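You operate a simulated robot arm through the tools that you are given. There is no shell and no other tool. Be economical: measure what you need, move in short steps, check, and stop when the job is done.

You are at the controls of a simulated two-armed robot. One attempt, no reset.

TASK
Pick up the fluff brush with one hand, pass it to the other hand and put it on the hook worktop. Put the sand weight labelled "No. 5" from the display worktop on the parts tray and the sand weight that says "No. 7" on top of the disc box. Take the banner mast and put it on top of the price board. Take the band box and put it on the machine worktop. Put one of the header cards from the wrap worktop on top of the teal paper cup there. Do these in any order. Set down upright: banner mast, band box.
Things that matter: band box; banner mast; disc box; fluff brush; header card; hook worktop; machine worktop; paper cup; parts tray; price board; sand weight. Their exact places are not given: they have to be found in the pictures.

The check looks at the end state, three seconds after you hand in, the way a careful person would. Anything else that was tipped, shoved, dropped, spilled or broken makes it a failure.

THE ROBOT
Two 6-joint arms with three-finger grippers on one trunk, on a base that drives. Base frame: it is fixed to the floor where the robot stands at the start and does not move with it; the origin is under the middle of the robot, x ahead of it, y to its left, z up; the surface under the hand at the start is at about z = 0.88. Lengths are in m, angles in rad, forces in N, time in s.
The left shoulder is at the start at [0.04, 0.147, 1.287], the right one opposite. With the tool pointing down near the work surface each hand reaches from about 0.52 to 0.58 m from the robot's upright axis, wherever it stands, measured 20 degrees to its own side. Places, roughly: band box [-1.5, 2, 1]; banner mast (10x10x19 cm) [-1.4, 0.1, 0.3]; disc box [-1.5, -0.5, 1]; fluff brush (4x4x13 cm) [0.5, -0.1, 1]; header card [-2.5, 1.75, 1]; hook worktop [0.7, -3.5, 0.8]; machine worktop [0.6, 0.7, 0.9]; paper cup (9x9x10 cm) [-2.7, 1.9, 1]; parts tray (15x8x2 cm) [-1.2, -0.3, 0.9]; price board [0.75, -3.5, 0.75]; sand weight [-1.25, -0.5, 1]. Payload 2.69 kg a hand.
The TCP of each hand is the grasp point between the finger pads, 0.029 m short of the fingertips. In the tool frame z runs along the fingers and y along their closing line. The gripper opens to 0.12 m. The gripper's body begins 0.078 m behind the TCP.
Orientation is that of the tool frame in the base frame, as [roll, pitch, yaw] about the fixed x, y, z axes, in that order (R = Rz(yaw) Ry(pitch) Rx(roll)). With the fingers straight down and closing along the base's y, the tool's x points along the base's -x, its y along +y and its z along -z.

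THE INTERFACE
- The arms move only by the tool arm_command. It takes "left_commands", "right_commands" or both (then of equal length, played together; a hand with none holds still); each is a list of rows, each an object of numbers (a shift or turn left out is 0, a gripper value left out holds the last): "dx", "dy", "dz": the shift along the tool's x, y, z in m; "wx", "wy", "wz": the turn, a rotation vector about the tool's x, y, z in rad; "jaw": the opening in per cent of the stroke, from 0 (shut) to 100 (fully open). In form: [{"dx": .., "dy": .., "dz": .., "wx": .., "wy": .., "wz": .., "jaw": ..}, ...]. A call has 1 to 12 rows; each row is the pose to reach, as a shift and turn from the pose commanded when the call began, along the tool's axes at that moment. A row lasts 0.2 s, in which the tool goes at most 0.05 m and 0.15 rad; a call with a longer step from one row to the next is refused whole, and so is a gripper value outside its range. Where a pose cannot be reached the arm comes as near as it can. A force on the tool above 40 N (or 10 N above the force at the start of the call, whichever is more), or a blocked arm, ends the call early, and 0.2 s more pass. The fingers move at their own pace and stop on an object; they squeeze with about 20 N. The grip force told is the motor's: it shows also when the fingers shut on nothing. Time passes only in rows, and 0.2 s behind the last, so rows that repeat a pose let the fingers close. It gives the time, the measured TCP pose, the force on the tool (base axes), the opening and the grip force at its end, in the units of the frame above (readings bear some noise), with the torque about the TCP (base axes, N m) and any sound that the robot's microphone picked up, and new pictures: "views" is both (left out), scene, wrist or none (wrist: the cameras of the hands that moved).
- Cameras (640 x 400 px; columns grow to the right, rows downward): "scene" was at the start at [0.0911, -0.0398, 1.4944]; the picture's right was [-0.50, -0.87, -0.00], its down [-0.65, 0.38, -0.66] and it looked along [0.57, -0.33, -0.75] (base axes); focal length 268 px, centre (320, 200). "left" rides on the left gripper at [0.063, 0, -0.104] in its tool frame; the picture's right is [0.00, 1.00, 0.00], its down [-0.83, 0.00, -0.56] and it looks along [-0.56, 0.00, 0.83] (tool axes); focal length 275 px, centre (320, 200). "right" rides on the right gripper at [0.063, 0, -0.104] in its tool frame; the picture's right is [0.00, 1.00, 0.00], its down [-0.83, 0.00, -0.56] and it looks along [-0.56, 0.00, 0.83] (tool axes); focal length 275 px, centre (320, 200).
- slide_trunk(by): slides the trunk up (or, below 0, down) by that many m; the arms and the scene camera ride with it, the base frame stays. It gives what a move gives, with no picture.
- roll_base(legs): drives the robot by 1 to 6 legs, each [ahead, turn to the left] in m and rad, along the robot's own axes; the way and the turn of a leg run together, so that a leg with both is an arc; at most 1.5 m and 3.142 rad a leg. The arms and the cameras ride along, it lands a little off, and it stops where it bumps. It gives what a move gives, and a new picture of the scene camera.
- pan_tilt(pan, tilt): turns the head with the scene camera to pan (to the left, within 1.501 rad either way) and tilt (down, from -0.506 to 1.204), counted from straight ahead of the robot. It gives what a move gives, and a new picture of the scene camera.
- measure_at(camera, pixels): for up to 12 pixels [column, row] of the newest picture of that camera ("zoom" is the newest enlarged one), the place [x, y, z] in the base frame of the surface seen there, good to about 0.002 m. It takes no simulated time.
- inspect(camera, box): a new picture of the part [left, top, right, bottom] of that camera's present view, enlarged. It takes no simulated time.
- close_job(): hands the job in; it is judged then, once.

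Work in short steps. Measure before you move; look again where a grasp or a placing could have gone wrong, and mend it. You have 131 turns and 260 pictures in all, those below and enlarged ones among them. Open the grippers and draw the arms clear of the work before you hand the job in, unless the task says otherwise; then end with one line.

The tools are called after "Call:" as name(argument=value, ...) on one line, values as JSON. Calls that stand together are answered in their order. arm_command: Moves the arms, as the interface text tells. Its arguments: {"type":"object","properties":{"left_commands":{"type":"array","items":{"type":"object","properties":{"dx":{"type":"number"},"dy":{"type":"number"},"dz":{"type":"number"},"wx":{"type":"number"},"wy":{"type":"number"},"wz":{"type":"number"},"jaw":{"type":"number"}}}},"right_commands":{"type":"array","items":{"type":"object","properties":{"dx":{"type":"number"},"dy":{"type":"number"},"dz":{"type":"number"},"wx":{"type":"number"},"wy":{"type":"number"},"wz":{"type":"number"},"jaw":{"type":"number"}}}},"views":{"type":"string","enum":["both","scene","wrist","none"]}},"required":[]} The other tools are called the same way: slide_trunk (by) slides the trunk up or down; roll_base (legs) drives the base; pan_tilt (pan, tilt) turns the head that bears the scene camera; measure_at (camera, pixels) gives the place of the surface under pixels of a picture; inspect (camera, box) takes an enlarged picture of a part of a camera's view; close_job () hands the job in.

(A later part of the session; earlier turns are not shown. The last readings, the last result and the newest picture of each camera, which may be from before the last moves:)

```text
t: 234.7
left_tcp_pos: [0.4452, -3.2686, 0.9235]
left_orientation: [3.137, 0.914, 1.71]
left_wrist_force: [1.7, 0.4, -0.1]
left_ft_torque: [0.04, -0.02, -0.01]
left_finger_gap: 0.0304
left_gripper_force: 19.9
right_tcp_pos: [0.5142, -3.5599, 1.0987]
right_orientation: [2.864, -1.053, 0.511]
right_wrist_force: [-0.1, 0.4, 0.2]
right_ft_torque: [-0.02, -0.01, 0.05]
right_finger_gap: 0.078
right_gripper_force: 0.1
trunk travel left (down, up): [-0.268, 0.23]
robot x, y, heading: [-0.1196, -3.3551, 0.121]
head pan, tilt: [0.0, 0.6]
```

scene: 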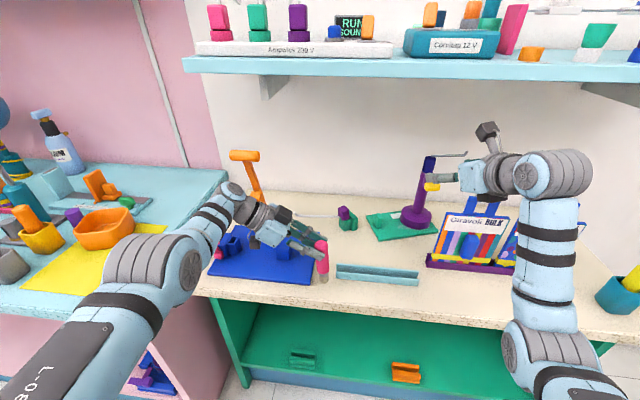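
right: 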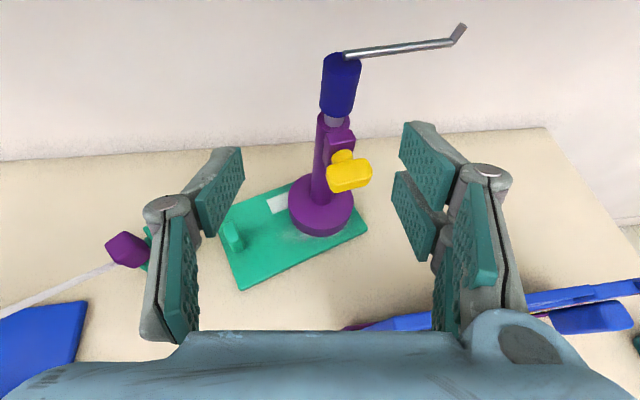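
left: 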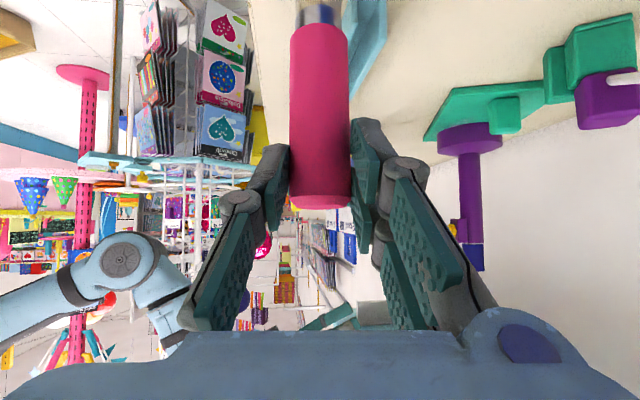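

Nearly touching. I'll lower a further 4 mm for contact, then open gently and back off along the tool axis.

Call:
slide_trunk(by=-0.004)

Call:
arm_command(left_commands=[{"jaw": 32}, {"jaw": 40}, {"jaw": 55}, {"jaw": 65}, {"jaw": 65, "dz": -0.02}, {"jaw": 65, "dz": -0.05}, {"jaw": 65, "dz": -0.09}, {"jaw": 65, "dz": -0.13}, {"jaw": 65, "dz": -0.13}])

```text
t: 235.3
left_tcp_pos: [0.4444, -3.2697, 0.921]
left_orientation: [3.127, 0.92, 1.703]
left_wrist_force: [1.6, 2.1, 18.8]
left_ft_torque: [-0.04, -0.13, 0.02]
left_finger_gap: 0.0305
left_gripper_force: 20.6
right_tcp_pos: [0.5127, -3.5603, 1.097]
right_orientation: [2.86, -1.055, 0.517]
right_wrist_force: [-0.1, -0.1, 0.3]
right_ft_torque: [0.03, 0.0, 0.02]
right_finger_gap: 0.078
right_gripper_force: 0.1
trunk travel left (down, up): [-0.264, 0.234]
robot x, y, heading: [-0.1187, -3.3533, 0.12]
head pan, tilt: [0.0, 0.6]
```

```text
t: 237.3
left_tcp_pos: [0.4321, -3.1661, 0.9984]
left_orientation: [3.137, 0.914, 1.709]
left_wrist_force: [-0.1, 0.5, -0.3]
left_ft_torque: [-0.02, -0.04, 0.02]
left_finger_gap: 0.078
left_gripper_force: 0.0
left hand out of reach, approached as far as the arm can: row 6, 7, 8
right_tcp_pos: [0.5152, -3.5599, 1.0946]
right_orientation: [2.865, -1.051, 0.511]
right_wrist_force: [-0.4, 0.0, 1.0]
right_ft_torque: [0.02, 0.01, 0.02]
right_finger_gap: 0.0781
right_gripper_force: 0.0
trunk travel left (down, up): [-0.264, 0.234]
robot x, y, heading: [-0.1192, -3.354, 0.126]
head pan, tilt: [0.0, 0.6]
```

scene: 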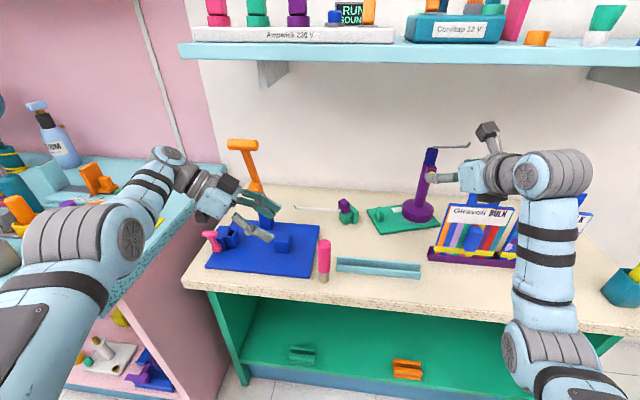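
left: 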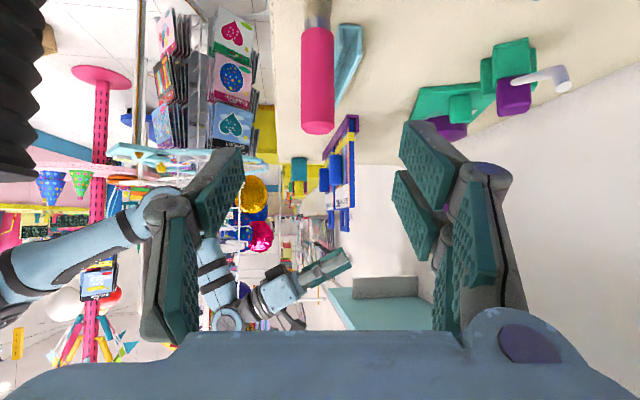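

The brush stands on the hook worktop. I'll drive back to the island's east end for the sand weights, raising the trunk on the way.

Call:
roll_base(legs=[[-0.25, 0]])

Call:
slide_trunk(by=0.2)

Call:
roll_base(legs=[[0, 1.445], [1.45, 0], [1.45, 0], [0, 1.57]])

Call:
pan_tilt(pan=0, tilt=0.7)

```text
t: 239.1
left_tcp_pos: [0.1816, -3.1972, 0.9957]
left_orientation: [3.139, 0.915, 1.712]
left_wrist_force: [0.2, 0.1, 0.1]
left_ft_torque: [-0.02, 0.04, 0.01]
left_finger_gap: 0.078
left_gripper_force: 0.1
right_tcp_pos: [0.2658, -3.591, 1.0944]
right_orientation: [2.864, -1.051, 0.512]
right_wrist_force: [0.3, 0.2, 0.0]
right_ft_torque: [0.02, 0.01, -0.01]
right_finger_gap: 0.0782
right_gripper_force: 0.0
trunk travel left (down, up): [-0.264, 0.234]
robot x, y, heading: [-0.3714, -3.387, 0.12]
head pan, tilt: [0.0, 0.6]
```

scene: 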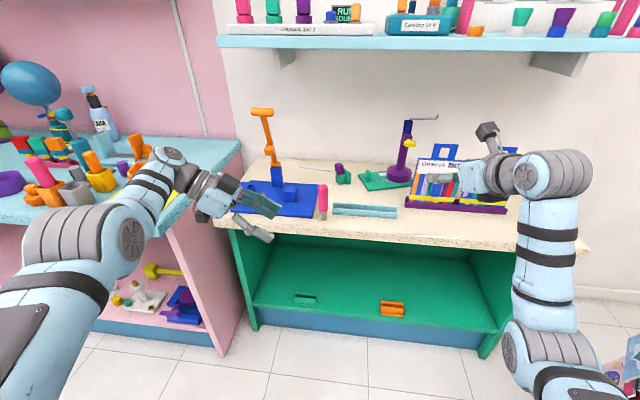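

```text
t: 241.3
left_tcp_pos: [0.1808, -3.1975, 1.1977]
left_orientation: [3.139, 0.915, 1.711]
left_wrist_force: [0.7, 0.0, 0.3]
left_ft_torque: [-0.01, -0.03, -0.01]
left_finger_gap: 0.0781
left_gripper_force: 0.1
right_tcp_pos: [0.2637, -3.5919, 1.2956]
right_orientation: [2.861, -1.053, 0.512]
right_wrist_force: [0.9, -0.1, -0.9]
right_ft_torque: [0.0, -0.02, 0.01]
right_finger_gap: 0.0779
right_gripper_force: 0.1
trunk travel left (down, up): [-0.464, 0.034]
robot x, y, heading: [-0.3722, -3.3864, 0.122]
head pan, tilt: [0.0, 0.6]
```

```text
t: 262.5
left_tcp_pos: [-0.8764, -0.6207, 1.1978]
left_orientation: [3.139, 0.916, -1.565]
left_wrist_force: [0.3, -1.1, 0.5]
left_ft_torque: [-0.03, 0.0, 0.0]
left_finger_gap: 0.0778
left_gripper_force: 0.0
right_tcp_pos: [-0.9058, -0.2198, 1.2963]
right_orientation: [2.864, -1.054, -2.765]
right_wrist_force: [0.9, -0.3, 0.2]
right_ft_torque: [-0.01, 0.0, 0.02]
right_finger_gap: 0.078
right_gripper_force: 0.1
trunk travel left (down, up): [-0.464, 0.034]
robot x, y, heading: [-0.3054, -0.5049, 3.128]
head pan, tilt: [0.0, 0.6]
```

scene: 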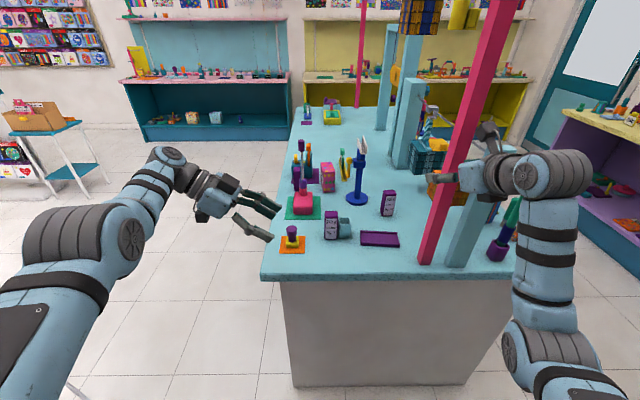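

```text
t: 263.2
left_tcp_pos: [-0.8769, -0.6211, 1.197]
left_orientation: [3.138, 0.914, -1.564]
left_wrist_force: [0.0, 0.3, -0.4]
left_ft_torque: [0.01, -0.05, -0.01]
left_finger_gap: 0.0782
left_gripper_force: 0.0
right_tcp_pos: [-0.9053, -0.2206, 1.295]
right_orientation: [2.864, -1.052, -2.766]
right_wrist_force: [-0.3, -0.8, 0.6]
right_ft_torque: [0.01, -0.01, 0.02]
right_finger_gap: 0.0783
right_gripper_force: 0.1
trunk travel left (down, up): [-0.464, 0.034]
robot x, y, heading: [-0.3048, -0.5084, 3.13]
head pan, tilt: [0.0, 0.7]
```

scene: 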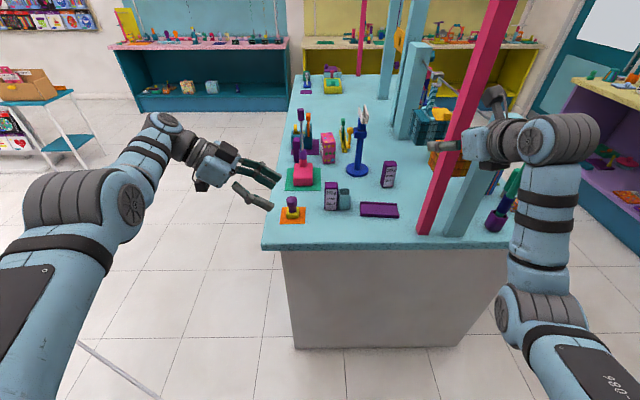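

Two labelled purple blocks are visible at (331,195) and (388,173). I'll zoom and measure everything nearby.

Call:
inspect(camera="scene", box=[265, 90, 425, 250])

Call:
measure_at(camera="zoom", pixels=[[265, 425], [265, 372], [492, 340], [492, 300], [320, 442], [460, 480], [385, 470], [530, 495], [250, 235], [150, 345], [115, 430]])

```text
2.50 times, centred on (345, 170) of scene
```

zoom: 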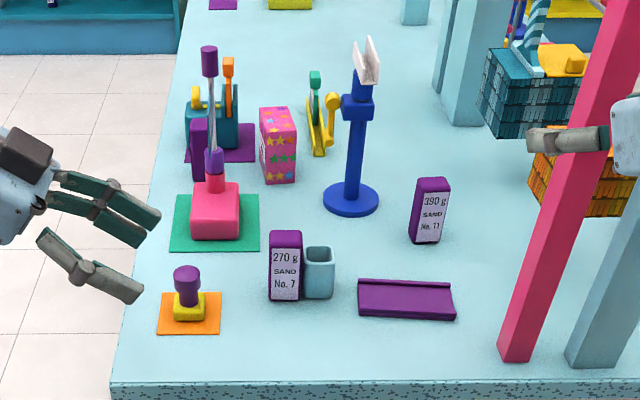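

```text
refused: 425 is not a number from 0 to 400
```

Call:
measure_at(camera="zoom", pixels=[[285, 270], [285, 238], [430, 215], [430, 184], [318, 255], [405, 300], [365, 310], [278, 150], [278, 112], [198, 150], [198, 124], [350, 200]])

Call:
inspect(camera="scene", box=[300, 100, 360, 190])

```text
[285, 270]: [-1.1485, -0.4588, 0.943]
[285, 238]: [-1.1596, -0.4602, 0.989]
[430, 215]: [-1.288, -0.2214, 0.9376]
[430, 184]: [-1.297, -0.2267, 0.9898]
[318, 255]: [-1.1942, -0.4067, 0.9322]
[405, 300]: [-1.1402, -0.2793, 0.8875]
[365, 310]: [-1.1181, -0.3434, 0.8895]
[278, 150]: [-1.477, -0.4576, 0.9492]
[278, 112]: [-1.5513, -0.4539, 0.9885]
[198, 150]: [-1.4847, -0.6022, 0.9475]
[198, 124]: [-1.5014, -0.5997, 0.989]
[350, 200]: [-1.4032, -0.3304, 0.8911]
```

```text
4.44 times, centred on (330, 145) of scene
```

zoom: 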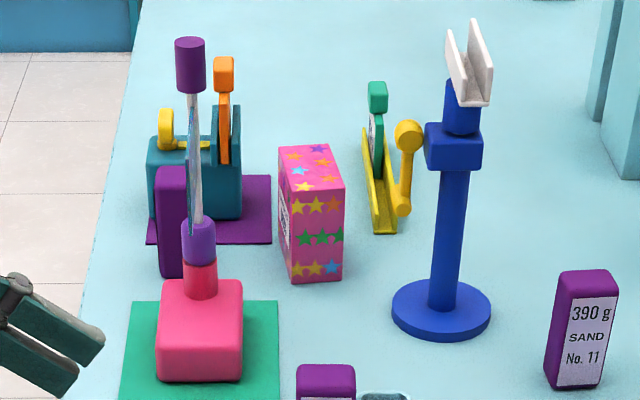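

Blocks No. 7 (-1.155,-0.459) and No. 11 are labelled. The third purple block, at (-1.49,-0.60), is probably No. 5. The tray is at (-1.14,-0.30) and the star box at (-1.52,-0.455). I'll level the left tool to point down and drive to the island's south side.

Call:
arm_command(left_commands=[{"wy": 0.13, "dx": 0.006, "dz": -0.008, "jaw": 100}, {"wy": 0.26, "dx": 0.012, "dz": -0.016}, {"wy": 0.39, "dx": 0.018, "dz": -0.024}, {"wy": 0.52, "dx": 0.024, "dz": -0.031}, {"wy": 0.65, "dx": 0.03, "dz": -0.039}, {"wy": 0.78, "dx": 0.037, "dz": -0.047}, {"wy": 0.915, "dx": 0.043, "dz": -0.055}, {"wy": 0.915, "dx": 0.043, "dz": -0.055}], views="none")

Call:
roll_base(legs=[[0, 0.904], [1.084, 0], [0, -2.463]])

Call:
inspect(camera="scene", box=[180, 40, 420, 240])

```text
t: 265.0
left_tcp_pos: [-0.8757, -0.6921, 1.1979]
left_orientation: [3.139, -0.002, -1.564]
left_wrist_force: [0.2, 0.1, 0.3]
left_ft_torque: [0.0, 0.02, 0.0]
left_finger_gap: 0.1198
left_gripper_force: 0.0
right_tcp_pos: [-0.9059, -0.2202, 1.2956]
right_orientation: [2.864, -1.052, -2.765]
right_wrist_force: [0.0, -0.2, 0.4]
right_ft_torque: [0.02, -0.01, -0.02]
right_finger_gap: 0.0779
right_gripper_force: 0.1
trunk travel left (down, up): [-0.464, 0.034]
robot x, y, heading: [-0.3101, -0.5112, 3.127]
head pan, tilt: [0.0, 0.7]
```

```text
t: 278.4
left_tcp_pos: [-1.1921, -0.778, 1.1971]
left_orientation: [3.139, -0.001, -3.061]
left_wrist_force: [0.9, -0.4, -0.9]
left_ft_torque: [0.01, -0.01, -0.03]
left_finger_gap: 0.1201
left_gripper_force: 0.2
right_tcp_pos: [-0.7226, -0.7148, 1.2957]
right_orientation: [2.864, -1.052, 2.023]
right_wrist_force: [0.3, -0.6, -0.2]
right_ft_torque: [0.01, -0.01, 0.0]
right_finger_gap: 0.078
right_gripper_force: 0.0
trunk travel left (down, up): [-0.464, 0.034]
robot x, y, heading: [-0.9663, -1.3293, 1.629]
head pan, tilt: [0.0, 0.7]
```

scene: 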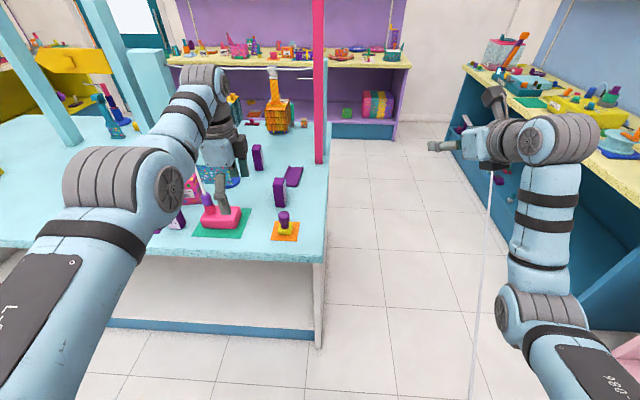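

```text
2.00 times, centred on (300, 140) of scene
```

zoom: 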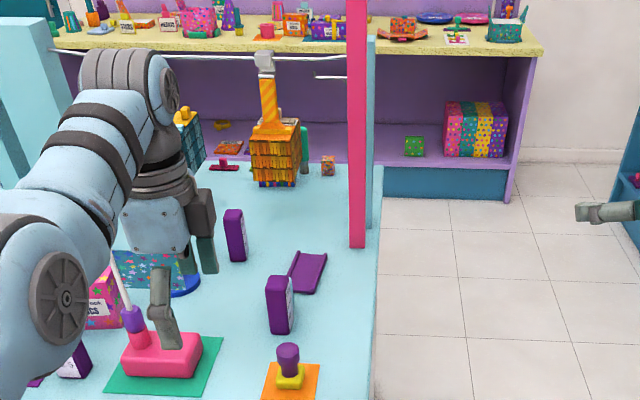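

The star box reads "…CS", so it's the disc box. I'll square up and drive so the left hand hovers over weight No. 7, and view from the wrist.

Call:
roll_base(legs=[[0, -0.058], [0.305, 0]])

Call:
inspect(camera="left", box=[0, 0, 640, 400])

```text
t: 280.9
left_tcp_pos: [-1.1614, -0.4666, 1.1984]
left_orientation: [3.137, 0.002, -3.116]
left_wrist_force: [0.3, -0.2, 1.0]
left_ft_torque: [0.03, 0.02, 0.03]
left_finger_gap: 0.1197
left_gripper_force: 0.1
right_tcp_pos: [-0.6902, -0.4283, 1.2968]
right_orientation: [2.86, -1.056, 1.968]
right_wrist_force: [0.4, -0.6, -0.6]
right_ft_torque: [0.0, 0.02, -0.01]
right_finger_gap: 0.0781
right_gripper_force: 0.1
trunk travel left (down, up): [-0.464, 0.034]
robot x, y, heading: [-0.968, -1.0298, 1.576]
head pan, tilt: [0.0, 0.7]
```

scene: 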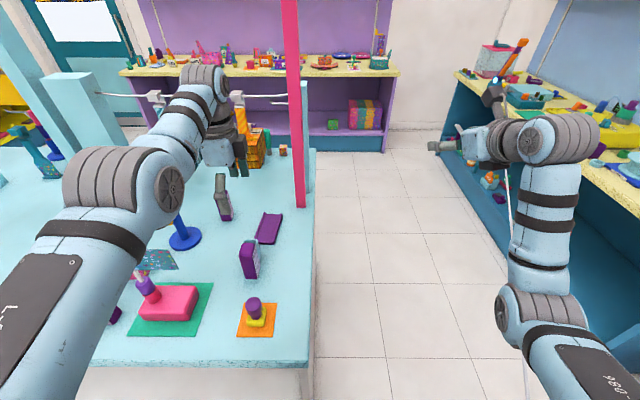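

```text
1.00 times, centred on (320, 200) of left (not enlarged: the box is as wide or as high as the picture)
```

zoom: 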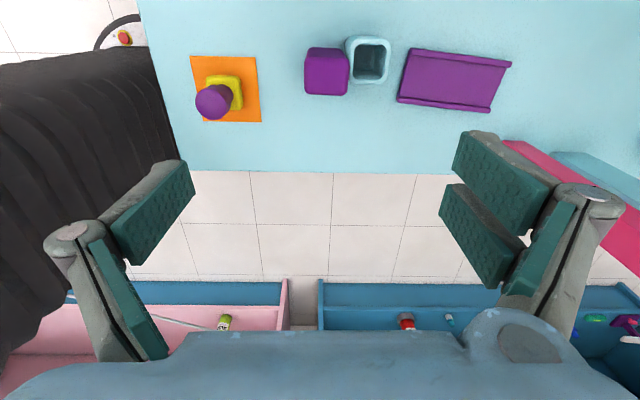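

Call:
measure_at(camera="zoom", pixels=[[326, 60], [308, 52], [345, 52], [308, 75], [347, 75], [328, 85], [368, 60], [402, 95], [495, 105], [508, 66], [412, 55], [450, 82]])

```text
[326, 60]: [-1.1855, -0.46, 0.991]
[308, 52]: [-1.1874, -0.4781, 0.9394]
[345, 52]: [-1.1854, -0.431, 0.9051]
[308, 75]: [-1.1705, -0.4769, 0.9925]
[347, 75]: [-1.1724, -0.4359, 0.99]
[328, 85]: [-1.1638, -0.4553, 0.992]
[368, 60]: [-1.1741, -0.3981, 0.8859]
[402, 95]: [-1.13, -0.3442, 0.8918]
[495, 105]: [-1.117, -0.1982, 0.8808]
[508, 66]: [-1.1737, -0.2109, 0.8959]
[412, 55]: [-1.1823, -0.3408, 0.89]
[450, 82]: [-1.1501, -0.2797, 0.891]
```

The cup sits right beside No. 7's north face, so I must grip east–west. I'll rotate the left tool −90° while centring over (-1.168,-0.457).

Call:
arm_command(left_commands=[{"wz": -0.145, "dx": 0.003, "dy": 0.005}, {"wz": -0.29, "dx": 0.0066, "dy": 0.0096}, {"wz": -0.435, "dx": 0.0066, "dy": 0.0096}, {"wz": -0.58, "dx": 0.0066, "dy": 0.0096}, {"wz": -0.725, "dx": 0.0066, "dy": 0.0096}, {"wz": -0.87, "dx": 0.0066, "dy": 0.0096}, {"wz": -1.015, "dx": 0.0066, "dy": 0.0096}, {"wz": -1.16, "dx": 0.0066, "dy": 0.0096}, {"wz": -1.305, "dx": 0.0066, "dy": 0.0096}, {"wz": -1.45, "dx": 0.0066, "dy": 0.0096}, {"wz": -1.597, "dx": 0.0066, "dy": 0.0096}, {"wz": -1.597, "dx": 0.0066, "dy": 0.0096}], views="none")

Call:
arm_command(left_commands=[{"dz": 0.04}, {"dz": 0.08}, {"dz": 0.12}, {"dz": 0.14}], views="wrist")

```text
t: 283.5
left_tcp_pos: [-1.1679, -0.4626, 1.1976]
left_orientation: [-3.141, 0.003, -1.518]
left_wrist_force: [-0.5, -0.2, -0.8]
left_ft_torque: [0.0, 0.01, 0.0]
left_finger_gap: 0.12
left_gripper_force: 0.2
left hand out of reach, approached as far as the arm can: row 1, 2, 3, 4, 5, 6, 7, 8, 9, 10, 11, 12
right_tcp_pos: [-0.6896, -0.4241, 1.2936]
right_orientation: [2.861, -1.054, 1.966]
right_wrist_force: [-0.9, 0.7, 0.4]
right_ft_torque: [0.02, 0.02, 0.02]
right_finger_gap: 0.078
right_gripper_force: 0.1
trunk travel left (down, up): [-0.464, 0.034]
robot x, y, heading: [-0.9669, -1.0303, 1.576]
head pan, tilt: [0.0, 0.7]
```

```text
t: 284.5
left_tcp_pos: [-1.1652, -0.4609, 1.0562]
left_orientation: [-3.14, 0.003, -1.518]
left_wrist_force: [0.8, -0.1, -1.0]
left_ft_torque: [0.01, 0.01, 0.01]
left_finger_gap: 0.1201
left_gripper_force: 0.0
left hand out of reach, approached as far as the arm can: row 2
right_tcp_pos: [-0.6899, -0.425, 1.2956]
right_orientation: [2.862, -1.053, 1.964]
right_wrist_force: [0.1, 0.1, 0.3]
right_ft_torque: [0.01, 0.01, 0.02]
right_finger_gap: 0.0778
right_gripper_force: 0.0
trunk travel left (down, up): [-0.464, 0.034]
robot x, y, heading: [-0.9685, -1.0329, 1.582]
head pan, tilt: [0.0, 0.7]
```

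left: 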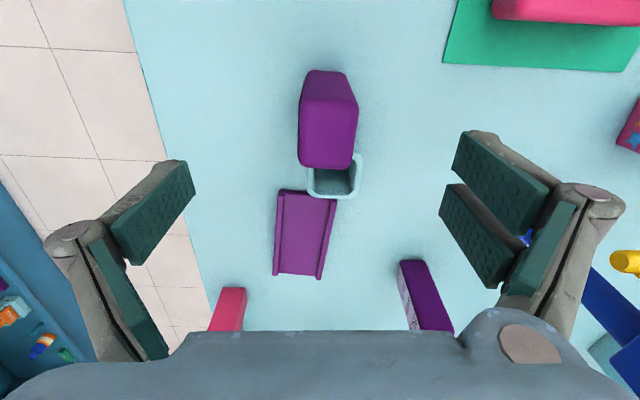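

No. 7 is centred between the fingers. I'll descend to z≈0.955, close and lift.

Call:
arm_command(left_commands=[{"dz": 0.035, "dy": 0.002, "dx": -0.003}, {"dz": 0.07, "dy": 0.002, "dx": -0.003}, {"dz": 0.1, "dy": 0.002, "dx": -0.003}, {"dz": 0.1, "dy": 0.002, "dx": -0.003, "jaw": 0}, {"dz": 0.1, "dy": 0.002, "dx": -0.003, "jaw": 0}, {"dz": 0.1, "dy": 0.002, "dx": -0.003, "jaw": 0}, {"dz": 0.1, "dy": 0.002, "dx": -0.003, "jaw": 0}, {"dz": 0.06, "dy": 0.002, "dx": -0.003, "jaw": 0}, {"dz": 0.01, "dy": 0.002, "jaw": 0}, {"dz": -0.04, "jaw": 0}, {"dz": -0.08, "jaw": 0}, {"dz": -0.08, "jaw": 0}])

```text
t: 287.1
left_tcp_pos: [-1.1699, -0.4606, 1.1384]
left_orientation: [-3.141, 0.0, -1.518]
left_wrist_force: [1.3, 0.3, -2.7]
left_ft_torque: [-0.04, 0.02, 0.01]
left_finger_gap: 0.0377
left_gripper_force: 19.5
left hand out of reach, approached as far as the arm can: row 1, 2, 3, 4, 5, 6, 7, 8, 10, 11, 12
right_tcp_pos: [-0.6904, -0.4254, 1.2969]
right_orientation: [2.862, -1.053, 1.967]
right_wrist_force: [-0.2, 0.3, 0.0]
right_ft_torque: [0.01, -0.03, -0.01]
right_finger_gap: 0.078
right_gripper_force: 0.1
trunk travel left (down, up): [-0.464, 0.034]
robot x, y, heading: [-0.9667, -1.0321, 1.581]
head pan, tilt: [0.0, 0.7]
```

scene: 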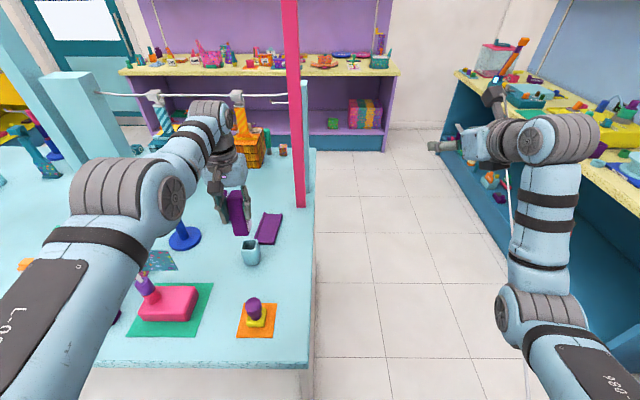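
left: 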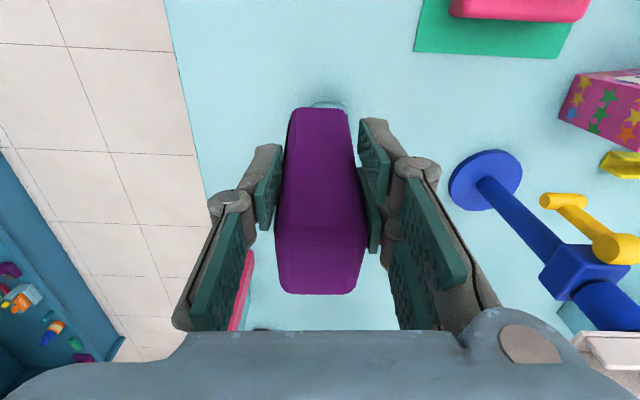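

No. 7 is held. Before moving, I'll measure the disc box top, flag and nearby obstacles.

Call:
measure_at(camera="left", pixels=[[600, 80], [582, 78], [636, 95], [565, 115], [580, 100], [515, 10], [480, 180], [570, 265], [620, 245], [320, 290], [320, 110]])

Call:
measure_at(camera="scene", pixels=[[140, 276], [147, 290], [160, 262], [115, 317], [22, 264], [175, 215]])

Call:
roll_base(legs=[[-0.32, 0]])

```text
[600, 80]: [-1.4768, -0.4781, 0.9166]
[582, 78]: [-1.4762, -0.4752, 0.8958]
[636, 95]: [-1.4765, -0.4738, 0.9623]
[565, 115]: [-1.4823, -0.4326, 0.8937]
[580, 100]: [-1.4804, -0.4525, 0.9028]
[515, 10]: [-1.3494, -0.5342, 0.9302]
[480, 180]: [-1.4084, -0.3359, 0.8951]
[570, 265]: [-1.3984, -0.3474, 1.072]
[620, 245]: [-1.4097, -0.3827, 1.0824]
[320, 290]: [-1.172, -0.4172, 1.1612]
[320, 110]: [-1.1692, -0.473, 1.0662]
```

```text
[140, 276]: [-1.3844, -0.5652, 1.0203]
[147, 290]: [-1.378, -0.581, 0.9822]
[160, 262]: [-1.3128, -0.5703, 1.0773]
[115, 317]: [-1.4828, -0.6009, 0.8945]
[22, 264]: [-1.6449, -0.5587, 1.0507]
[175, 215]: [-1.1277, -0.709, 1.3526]
```

```text
t: 289.2
left_tcp_pos: [-1.1656, -0.7714, 1.1354]
left_orientation: [-3.141, -0.002, -1.524]
left_wrist_force: [0.6, 0.4, -2.1]
left_ft_torque: [-0.05, 0.01, 0.02]
left_finger_gap: 0.0376
left_gripper_force: 19.6
right_tcp_pos: [-0.6887, -0.738, 1.2931]
right_orientation: [2.866, -1.048, 1.96]
right_wrist_force: [0.2, -0.2, 0.9]
right_ft_torque: [-0.04, -0.02, 0.01]
right_finger_gap: 0.0778
right_gripper_force: 0.0
trunk travel left (down, up): [-0.464, 0.034]
robot x, y, heading: [-0.965, -1.3434, 1.577]
head pan, tilt: [0.0, 0.7]
```

scene: 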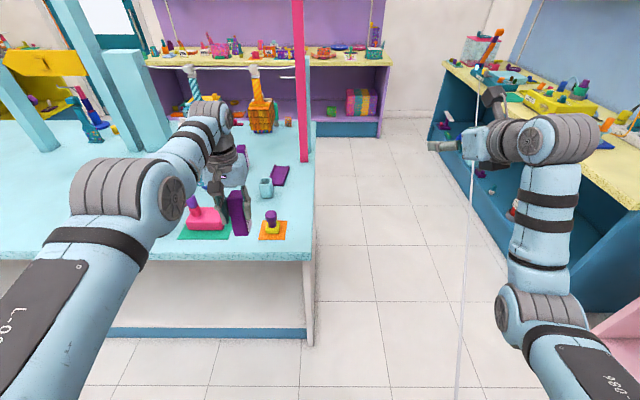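

I'll shift the base west 0.365 m along the south side, staying clear of the flag at x≈-1.38, and raise the weight a little on the way.

Call:
arm_command(left_commands=[{"dz": -0.03}, {"dz": -0.06}], views="none")

Call:
roll_base(legs=[[0, 1.565], [0.365, 0], [0, -1.57], [0.31, 0]])

Call:
inspect(camera="left", box=[0, 0, 640, 400])

```text
t: 289.8
left_tcp_pos: [-1.1662, -0.7775, 1.1968]
left_orientation: [-3.14, -0.002, -1.522]
left_wrist_force: [0.6, -0.2, -2.4]
left_ft_torque: [-0.06, 0.02, -0.03]
left_finger_gap: 0.0379
left_gripper_force: 19.8
left hand out of reach, approached as far as the arm can: row 2
right_tcp_pos: [-0.6876, -0.7396, 1.2952]
right_orientation: [2.865, -1.053, 1.963]
right_wrist_force: [-0.2, -0.4, 0.1]
right_ft_torque: [0.0, 0.01, -0.01]
right_finger_gap: 0.0778
right_gripper_force: 0.1
trunk travel left (down, up): [-0.464, 0.034]
robot x, y, heading: [-0.9635, -1.3456, 1.579]
head pan, tilt: [0.0, 0.7]
```

```text
t: 301.5
left_tcp_pos: [-1.5261, -0.4663, 1.1993]
left_orientation: [3.141, 0.004, -1.527]
left_wrist_force: [-1.0, -1.3, -2.2]
left_ft_torque: [-0.02, 0.02, -0.02]
left_finger_gap: 0.0371
left_gripper_force: 20.1
right_tcp_pos: [-1.0473, -0.4307, 1.298]
right_orientation: [2.861, -1.055, 1.96]
right_wrist_force: [-0.3, -0.6, -0.7]
right_ft_torque: [-0.01, 0.03, 0.01]
right_finger_gap: 0.0781
right_gripper_force: 0.0
trunk travel left (down, up): [-0.464, 0.034]
robot x, y, heading: [-1.326, -1.0297, 1.574]
head pan, tilt: [0.0, 0.7]
```

scene: 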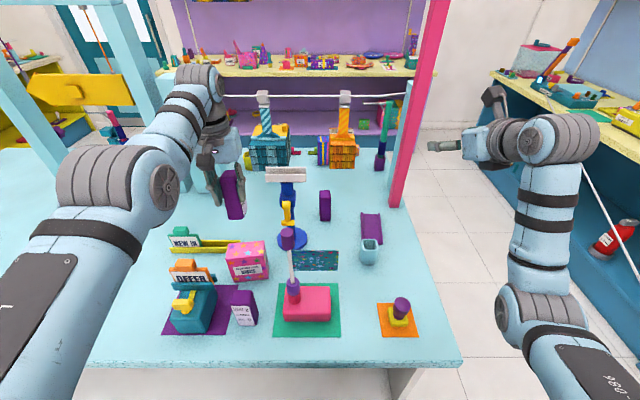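

```text
1.00 times, centred on (320, 200) of left (not enlarged: the box is as wide or as high as the picture)
```

zoom: 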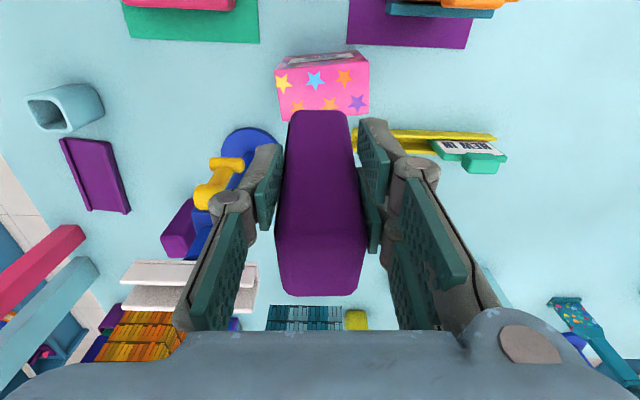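

I'll zoom on the third weight's label and measure the disc box top.

Call:
inspect(camera="scene", box=[160, 220, 300, 350])

Call:
measure_at(camera="zoom", pixels=[[210, 90], [270, 85], [310, 115], [215, 130], [258, 108], [250, 140], [240, 265], [265, 250], [285, 262], [255, 290], [225, 260], [280, 245]])

```text
3.08 times, centred on (230, 285) of scene
```

zoom: 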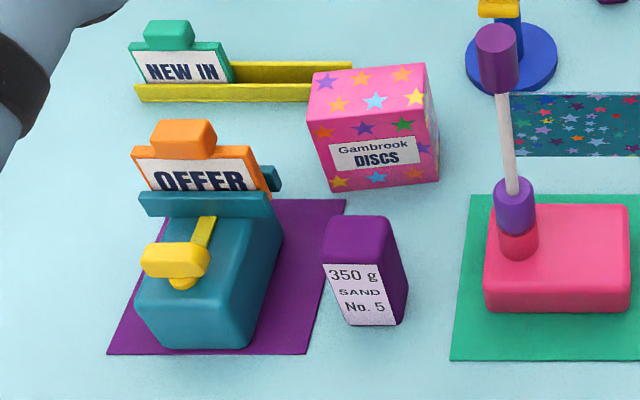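

```text
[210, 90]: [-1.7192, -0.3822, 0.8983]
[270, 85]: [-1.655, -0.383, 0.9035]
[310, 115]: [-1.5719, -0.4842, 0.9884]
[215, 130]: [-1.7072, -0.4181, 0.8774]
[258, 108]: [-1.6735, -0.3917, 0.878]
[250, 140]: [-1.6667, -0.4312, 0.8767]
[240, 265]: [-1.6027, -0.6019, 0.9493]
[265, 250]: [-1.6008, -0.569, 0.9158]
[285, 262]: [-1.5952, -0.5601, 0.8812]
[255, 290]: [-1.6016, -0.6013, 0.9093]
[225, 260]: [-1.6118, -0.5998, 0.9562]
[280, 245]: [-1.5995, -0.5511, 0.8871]
```

Call:
measure_at(camera="zoom", pixels=[[316, 78], [422, 68], [430, 110], [322, 117], [372, 92], [332, 225], [386, 222], [402, 258], [335, 258], [362, 240], [488, 220], [305, 340]])

```text
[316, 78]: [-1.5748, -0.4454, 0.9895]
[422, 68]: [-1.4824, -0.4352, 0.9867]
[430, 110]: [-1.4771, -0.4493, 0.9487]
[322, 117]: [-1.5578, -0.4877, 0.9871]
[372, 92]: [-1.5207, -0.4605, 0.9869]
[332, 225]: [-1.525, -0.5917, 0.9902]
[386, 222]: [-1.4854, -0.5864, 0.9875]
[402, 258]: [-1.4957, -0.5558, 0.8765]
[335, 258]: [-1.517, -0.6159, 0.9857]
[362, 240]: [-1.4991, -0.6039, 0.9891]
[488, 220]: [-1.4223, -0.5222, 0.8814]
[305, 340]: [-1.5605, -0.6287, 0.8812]
```

No. 5 is confirmed ("350 g SAND No. 5"). The disc box top is centred at (-1.525,-0.462), z 0.988, and the held weight is right above it. I'll lower in small steps until contact.

Call:
arm_command(left_commands=[{"dz": 0.03}, {"dz": 0.06}, {"dz": 0.09}, {"dz": 0.105}, {"dz": 0.112}, {"dz": 0.112}])

Call:
inspect(camera="scene", box=[190, 180, 300, 300])

```text
t: 302.9
left_tcp_pos: [-1.5279, -0.458, 1.0856]
left_orientation: [-3.141, -0.001, -1.526]
left_wrist_force: [-0.1, -0.7, -2.5]
left_ft_torque: [-0.05, 0.03, 0.01]
left_finger_gap: 0.0373
left_gripper_force: 20.1
left hand out of reach, approached as far as the arm can: row 2, 3, 4, 5, 6
right_tcp_pos: [-1.0462, -0.4273, 1.295]
right_orientation: [2.863, -1.053, 1.959]
right_wrist_force: [0.0, -0.4, 0.4]
right_ft_torque: [-0.02, -0.01, 0.02]
right_finger_gap: 0.0777
right_gripper_force: 0.1
trunk travel left (down, up): [-0.464, 0.034]
robot x, y, heading: [-1.3278, -1.0313, 1.572]
head pan, tilt: [0.0, 0.7]
```

scene: 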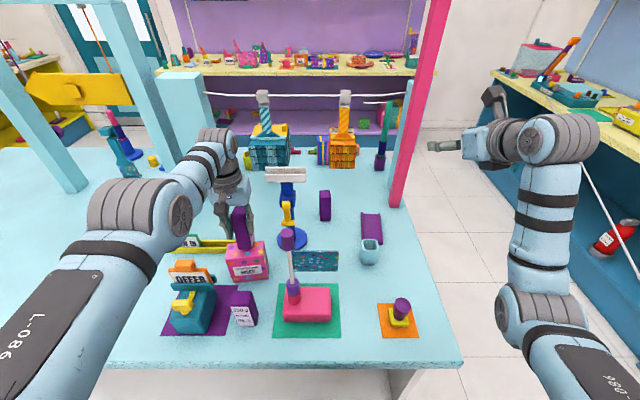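
left: 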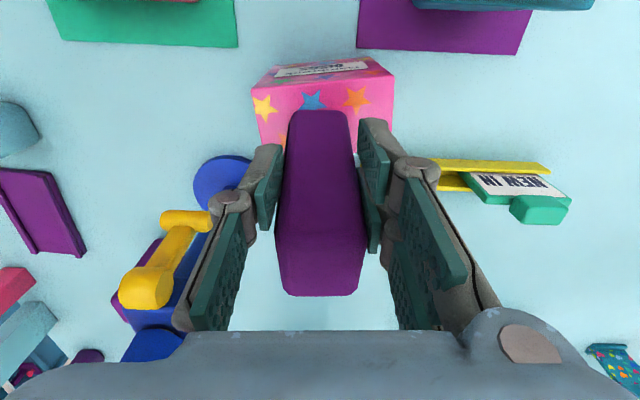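

```text
3.33 times, centred on (245, 240) of scene
```

zoom: 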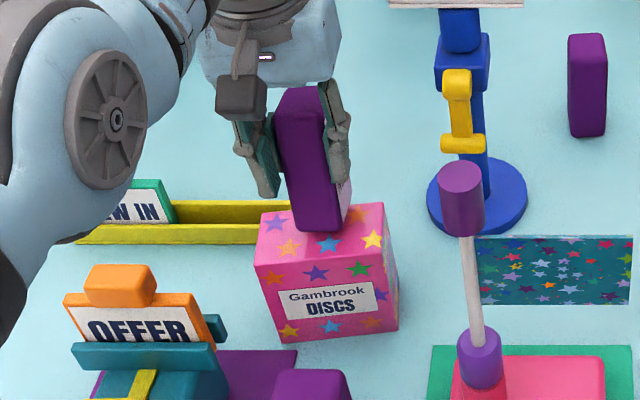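

Call:
measure_at(camera="zoom", pixels=[[318, 228], [298, 222], [340, 215], [264, 225], [380, 205], [390, 250], [258, 270], [340, 185]])

Call:
roll_base(legs=[[-0.01, 0]])

```text
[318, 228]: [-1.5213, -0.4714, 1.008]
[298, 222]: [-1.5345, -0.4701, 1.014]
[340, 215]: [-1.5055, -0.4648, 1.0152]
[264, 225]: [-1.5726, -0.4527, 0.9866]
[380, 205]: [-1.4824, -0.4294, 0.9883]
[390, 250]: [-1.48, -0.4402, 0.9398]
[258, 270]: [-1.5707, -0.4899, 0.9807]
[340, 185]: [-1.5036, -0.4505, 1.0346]
```

```text
t: 303.6
left_tcp_pos: [-1.5263, -0.4664, 1.0855]
left_orientation: [3.141, -0.004, -1.527]
left_wrist_force: [-0.2, -0.1, -2.7]
left_ft_torque: [-0.08, -0.02, -0.01]
left_finger_gap: 0.0374
left_gripper_force: 20.0
right_tcp_pos: [-1.0466, -0.4348, 1.2948]
right_orientation: [2.863, -1.05, 1.96]
right_wrist_force: [-0.1, 0.6, -0.6]
right_ft_torque: [0.0, -0.02, 0.01]
right_finger_gap: 0.078
right_gripper_force: 0.1
trunk travel left (down, up): [-0.464, 0.034]
robot x, y, heading: [-1.3276, -1.0433, 1.57]
head pan, tilt: [0.0, 0.7]
```

scene: 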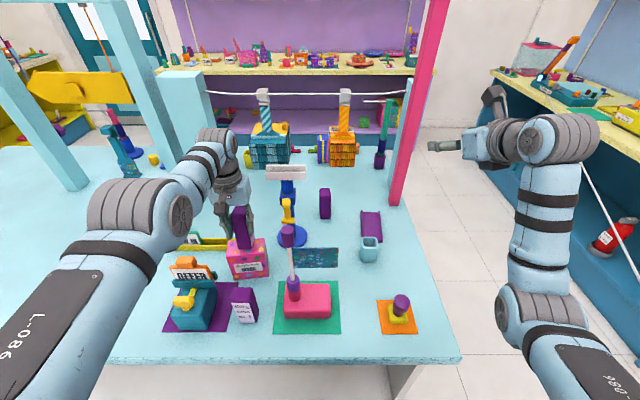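

The weight's bottom is ~1.005, so 17 mm above the box and centred. I'll lower with the trunk, then release and lift away.

Call:
slide_trunk(by=-0.018)

Call:
arm_command(left_commands=[{"jaw": 36}, {"jaw": 45}, {"jaw": 60}, {"jaw": 60, "dz": -0.03}, {"jaw": 60, "dz": -0.07}, {"jaw": 60, "dz": -0.11}, {"jaw": 60, "dz": -0.14}, {"jaw": 60, "dz": -0.14}])

Call:
inspect(camera="scene", box=[190, 180, 300, 300])

```text
t: 304.3
left_tcp_pos: [-1.5259, -0.4735, 1.0708]
left_orientation: [-3.141, 0.001, -1.525]
left_wrist_force: [1.9, -6.6, 21.7]
left_ft_torque: [-0.11, -0.08, -0.04]
left_finger_gap: 0.0376
left_gripper_force: 19.7
right_tcp_pos: [-1.0458, -0.4422, 1.28]
right_orientation: [2.861, -1.058, 1.96]
right_wrist_force: [-0.2, -0.4, -0.3]
right_ft_torque: [-0.05, 0.0, -0.04]
right_finger_gap: 0.078
right_gripper_force: 0.1
trunk travel left (down, up): [-0.446, 0.052]
robot x, y, heading: [-1.332, -1.0391, 1.573]
head pan, tilt: [0.0, 0.7]
```

```text
t: 306.1
left_tcp_pos: [-1.5252, -0.4802, 1.2069]
left_orientation: [-3.141, -0.002, -1.527]
left_wrist_force: [-0.1, -0.1, -0.4]
left_ft_torque: [-0.01, -0.01, 0.03]
left_finger_gap: 0.0724
left_gripper_force: 0.2
left hand out of reach, approached as far as the arm can: row 7, 8
right_tcp_pos: [-1.0464, -0.4368, 1.2776]
right_orientation: [2.862, -1.052, 1.957]
right_wrist_force: [0.2, -0.1, 0.2]
right_ft_torque: [-0.02, 0.01, 0.0]
right_finger_gap: 0.078
right_gripper_force: 0.2
trunk travel left (down, up): [-0.446, 0.052]
robot x, y, heading: [-1.328, -1.039, 1.57]
head pan, tilt: [0.0, 0.7]
```

scene: 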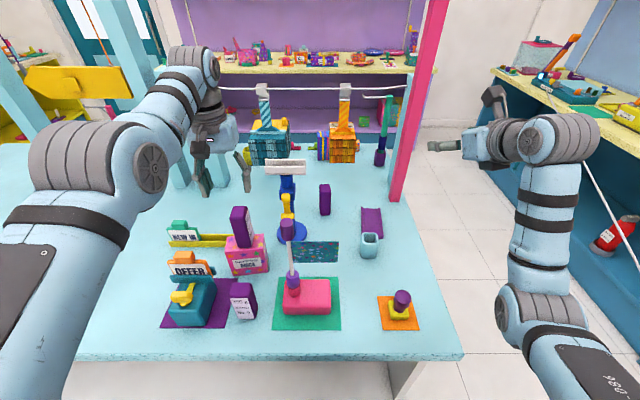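
left: 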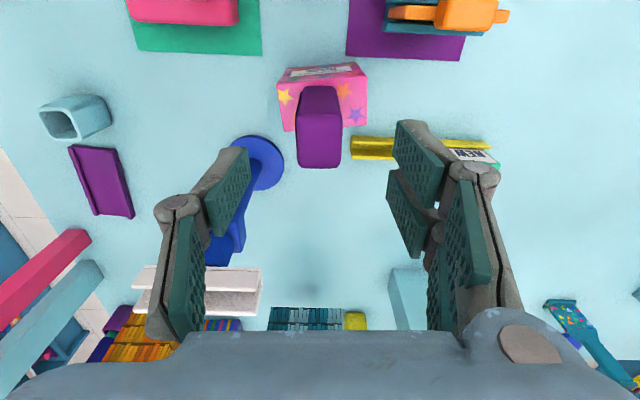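

```text
3.33 times, centred on (245, 240) of scene
```

zoom: 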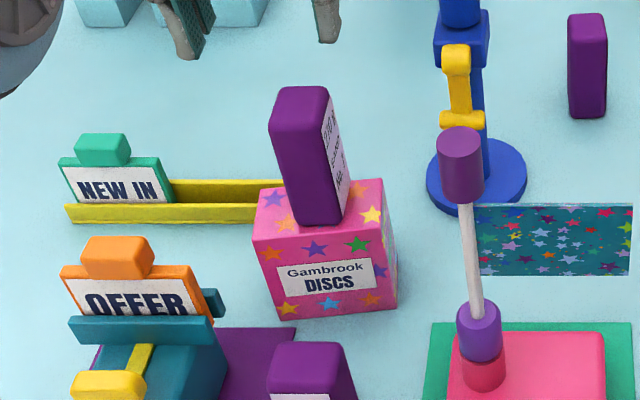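

No. 7 stands on the disc box. For No. 5 (centre about -1.505,-0.602), I'll back up 0.122 m, shift 2 cm east and descend partway with narrower jaws to check.

Call:
roll_base(legs=[[-0.122, 0]])

Call:
arm_command(left_commands=[{"dy": -0.02, "dz": 0.03, "jaw": 75}, {"dy": -0.02, "dz": 0.07}, {"dy": -0.02, "dz": 0.11}, {"dy": -0.02, "dz": 0.15}, {"dy": -0.02, "dz": 0.15}])

Call:
measure_at(camera="left", pixels=[[320, 100], [320, 130], [320, 160], [300, 130], [345, 130]])

```text
t: 307.3
left_tcp_pos: [-1.5256, -0.591, 1.2018]
left_orientation: [3.141, -0.008, -1.528]
left_wrist_force: [-0.2, 0.7, -0.9]
left_ft_torque: [-0.03, 0.0, 0.0]
left_finger_gap: 0.0718
left_gripper_force: 0.0
right_tcp_pos: [-1.046, -0.5499, 1.2729]
right_orientation: [2.869, -1.048, 1.953]
right_wrist_force: [0.8, 0.1, -0.7]
right_ft_torque: [-0.01, -0.03, 0.02]
right_finger_gap: 0.0778
right_gripper_force: 0.0
trunk travel left (down, up): [-0.446, 0.052]
robot x, y, heading: [-1.3279, -1.1632, 1.567]
head pan, tilt: [0.0, 0.7]
```

scene: 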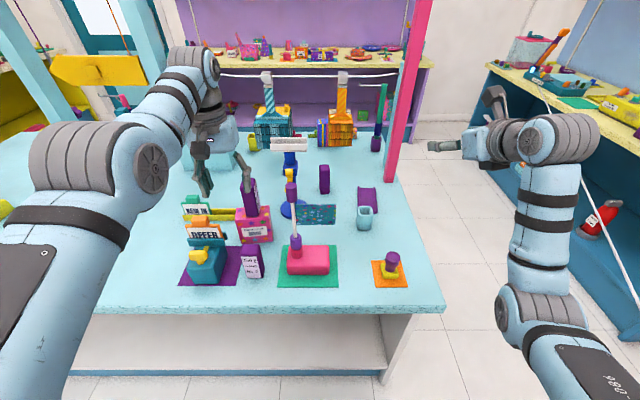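

```text
t: 308.5
left_tcp_pos: [-1.5039, -0.5909, 1.0555]
left_orientation: [3.141, -0.005, -1.527]
left_wrist_force: [-0.3, 0.4, 0.3]
left_ft_torque: [0.0, -0.03, -0.03]
left_finger_gap: 0.09
left_gripper_force: 0.1
left hand out of reach, approached as far as the arm can: row 2, 3, 4, 5
right_tcp_pos: [-1.0451, -0.5565, 1.2764]
right_orientation: [2.865, -1.052, 1.957]
right_wrist_force: [0.4, 0.3, 0.4]
right_ft_torque: [-0.05, -0.01, 0.02]
right_finger_gap: 0.0779
right_gripper_force: 0.1
trunk travel left (down, up): [-0.446, 0.052]
robot x, y, heading: [-1.3292, -1.1583, 1.571]
head pan, tilt: [0.0, 0.7]
```

scene: 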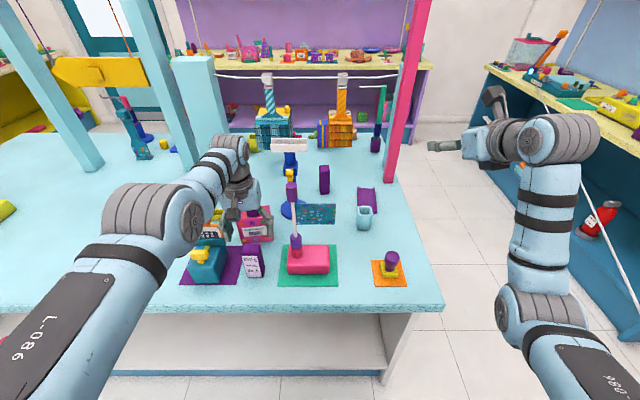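
left: 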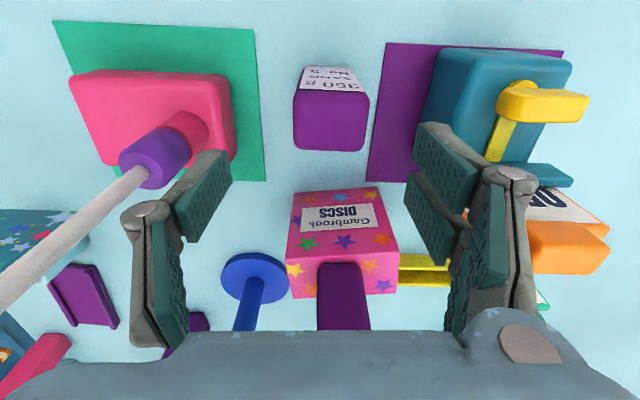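

```text
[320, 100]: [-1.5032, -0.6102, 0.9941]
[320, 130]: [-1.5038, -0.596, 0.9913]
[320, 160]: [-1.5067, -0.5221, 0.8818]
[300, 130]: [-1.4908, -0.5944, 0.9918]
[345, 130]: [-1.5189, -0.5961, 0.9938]
```

No. 5's top is centred near (-1.507,-0.600). I'll descend with a 9 mm correction, grip and lift.

Call:
arm_command(left_commands=[{"dx": 0.009, "dy": 0.003, "dz": 0.03}, {"dx": 0.009, "dy": 0.003, "dz": 0.065}, {"dx": 0.009, "dy": 0.003, "dz": 0.098}, {"dx": 0.009, "dy": 0.003, "dz": 0.098, "jaw": 0}, {"dx": 0.009, "dy": 0.003, "dz": 0.098, "jaw": 0}, {"dx": 0.009, "dy": 0.003, "dz": 0.098, "jaw": 0}, {"dx": 0.009, "dy": 0.003, "dz": 0.06, "jaw": 0}, {"dx": 0.005, "dy": 0.003, "dz": 0.01, "jaw": 0}, {"dy": 0.003, "dz": -0.04, "jaw": 0}, {"dy": 0.003, "dz": -0.09, "jaw": 0}, {"dy": 0.003, "dz": -0.12, "jaw": 0}, {"dy": 0.003, "dz": -0.12, "jaw": 0}], views="wrist")

```text
refused: row 8 steps farther than a row can; nothing moved
```

Call:
arm_command(left_commands=[{"dx": 0.009, "dy": 0.003, "dz": 0.03}, {"dx": 0.009, "dy": 0.003, "dz": 0.065}, {"dx": 0.009, "dy": 0.003, "dz": 0.098}, {"dx": 0.009, "dy": 0.003, "dz": 0.098, "jaw": 0}, {"dx": 0.009, "dy": 0.003, "dz": 0.098, "jaw": 0}, {"dx": 0.009, "dy": 0.003, "dz": 0.098, "jaw": 0}, {"dx": 0.009, "dy": 0.003, "dz": 0.06, "jaw": 0}, {"dx": 0.009, "dy": 0.003, "dz": 0.015, "jaw": 0}, {"dx": 0.005, "dy": 0.003, "dz": -0.03, "jaw": 0}, {"dx": 0.0, "dy": 0.003, "dz": -0.075, "jaw": 0}, {"dy": 0.003, "dz": -0.12, "jaw": 0}, {"dy": 0.003, "dz": -0.12, "jaw": 0}], views="wrist")

```text
t: 311.1
left_tcp_pos: [-1.5089, -0.5934, 1.1752]
left_orientation: [-3.141, -0.003, -1.526]
left_wrist_force: [0.0, -1.3, -4.4]
left_ft_torque: [-0.06, 0.01, -0.01]
left_finger_gap: 0.048
left_gripper_force: 20.0
left hand out of reach, approached as far as the arm can: row 1, 3, 4, 5, 6, 8, 9, 10
right_tcp_pos: [-1.0478, -0.5567, 1.2766]
right_orientation: [2.863, -1.052, 1.958]
right_wrist_force: [-0.1, -1.3, -0.5]
right_ft_torque: [0.01, 0.02, 0.01]
right_finger_gap: 0.0779
right_gripper_force: 0.1
trunk travel left (down, up): [-0.446, 0.052]
robot x, y, heading: [-1.3312, -1.1596, 1.569]
head pan, tilt: [0.0, 0.7]
```

left: 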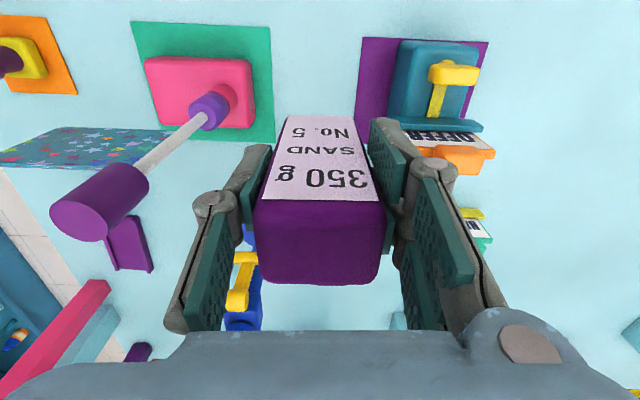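

No. 5 is held. I'll carry it around to the SE corner and approach the tray diagonally, so I stay clear of the pink post at (-1.06,-0.12).

Call:
roll_base(legs=[[-0.3, 0], [0, -0.92], [1.156, 0], [0, 1.707]])

Call:
arm_command(left_commands=[{"wz": 0.14}, {"wz": 0.28}, {"wz": 0.42}, {"wz": 0.56}, {"wz": 0.7}, {"wz": 0.83}, {"wz": 0.83}], views="scene")

```text
t: 325.1
left_tcp_pos: [-0.9199, -0.4598, 1.1752]
left_orientation: [-3.141, -0.005, -0.778]
left_wrist_force: [0.3, -0.1, -2.5]
left_ft_torque: [-0.03, -0.04, 0.01]
left_finger_gap: 0.0477
left_gripper_force: 19.7
right_tcp_pos: [-0.6046, -0.1178, 1.2764]
right_orientation: [2.864, -1.052, 2.705]
right_wrist_force: [-0.8, 0.6, 0.8]
right_ft_torque: [0.0, 0.0, -0.01]
right_finger_gap: 0.078
right_gripper_force: 0.1
trunk travel left (down, up): [-0.446, 0.052]
robot x, y, heading: [-0.402, -0.7572, 2.321]
head pan, tilt: [0.0, 0.7]
```

scene: 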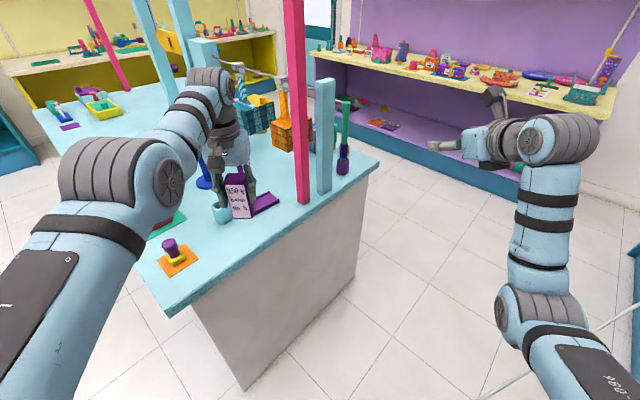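

```text
t: 326.7
left_tcp_pos: [-0.92, -0.4605, 1.1763]
left_orientation: [-3.14, -0.001, -1.61]
left_wrist_force: [0.0, -0.1, -3.5]
left_ft_torque: [-0.03, -0.01, 0.02]
left_finger_gap: 0.048
left_gripper_force: 19.7
right_tcp_pos: [-0.6052, -0.1174, 1.277]
right_orientation: [2.864, -1.054, 2.707]
right_wrist_force: [0.2, -0.1, 0.6]
right_ft_torque: [0.04, -0.01, 0.01]
right_finger_gap: 0.0778
right_gripper_force: 0.1
trunk travel left (down, up): [-0.446, 0.052]
robot x, y, heading: [-0.404, -0.7525, 2.316]
head pan, tilt: [0.0, 0.7]
```

scene: 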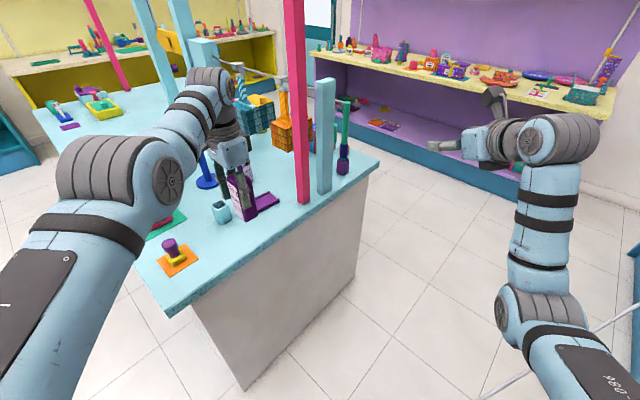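

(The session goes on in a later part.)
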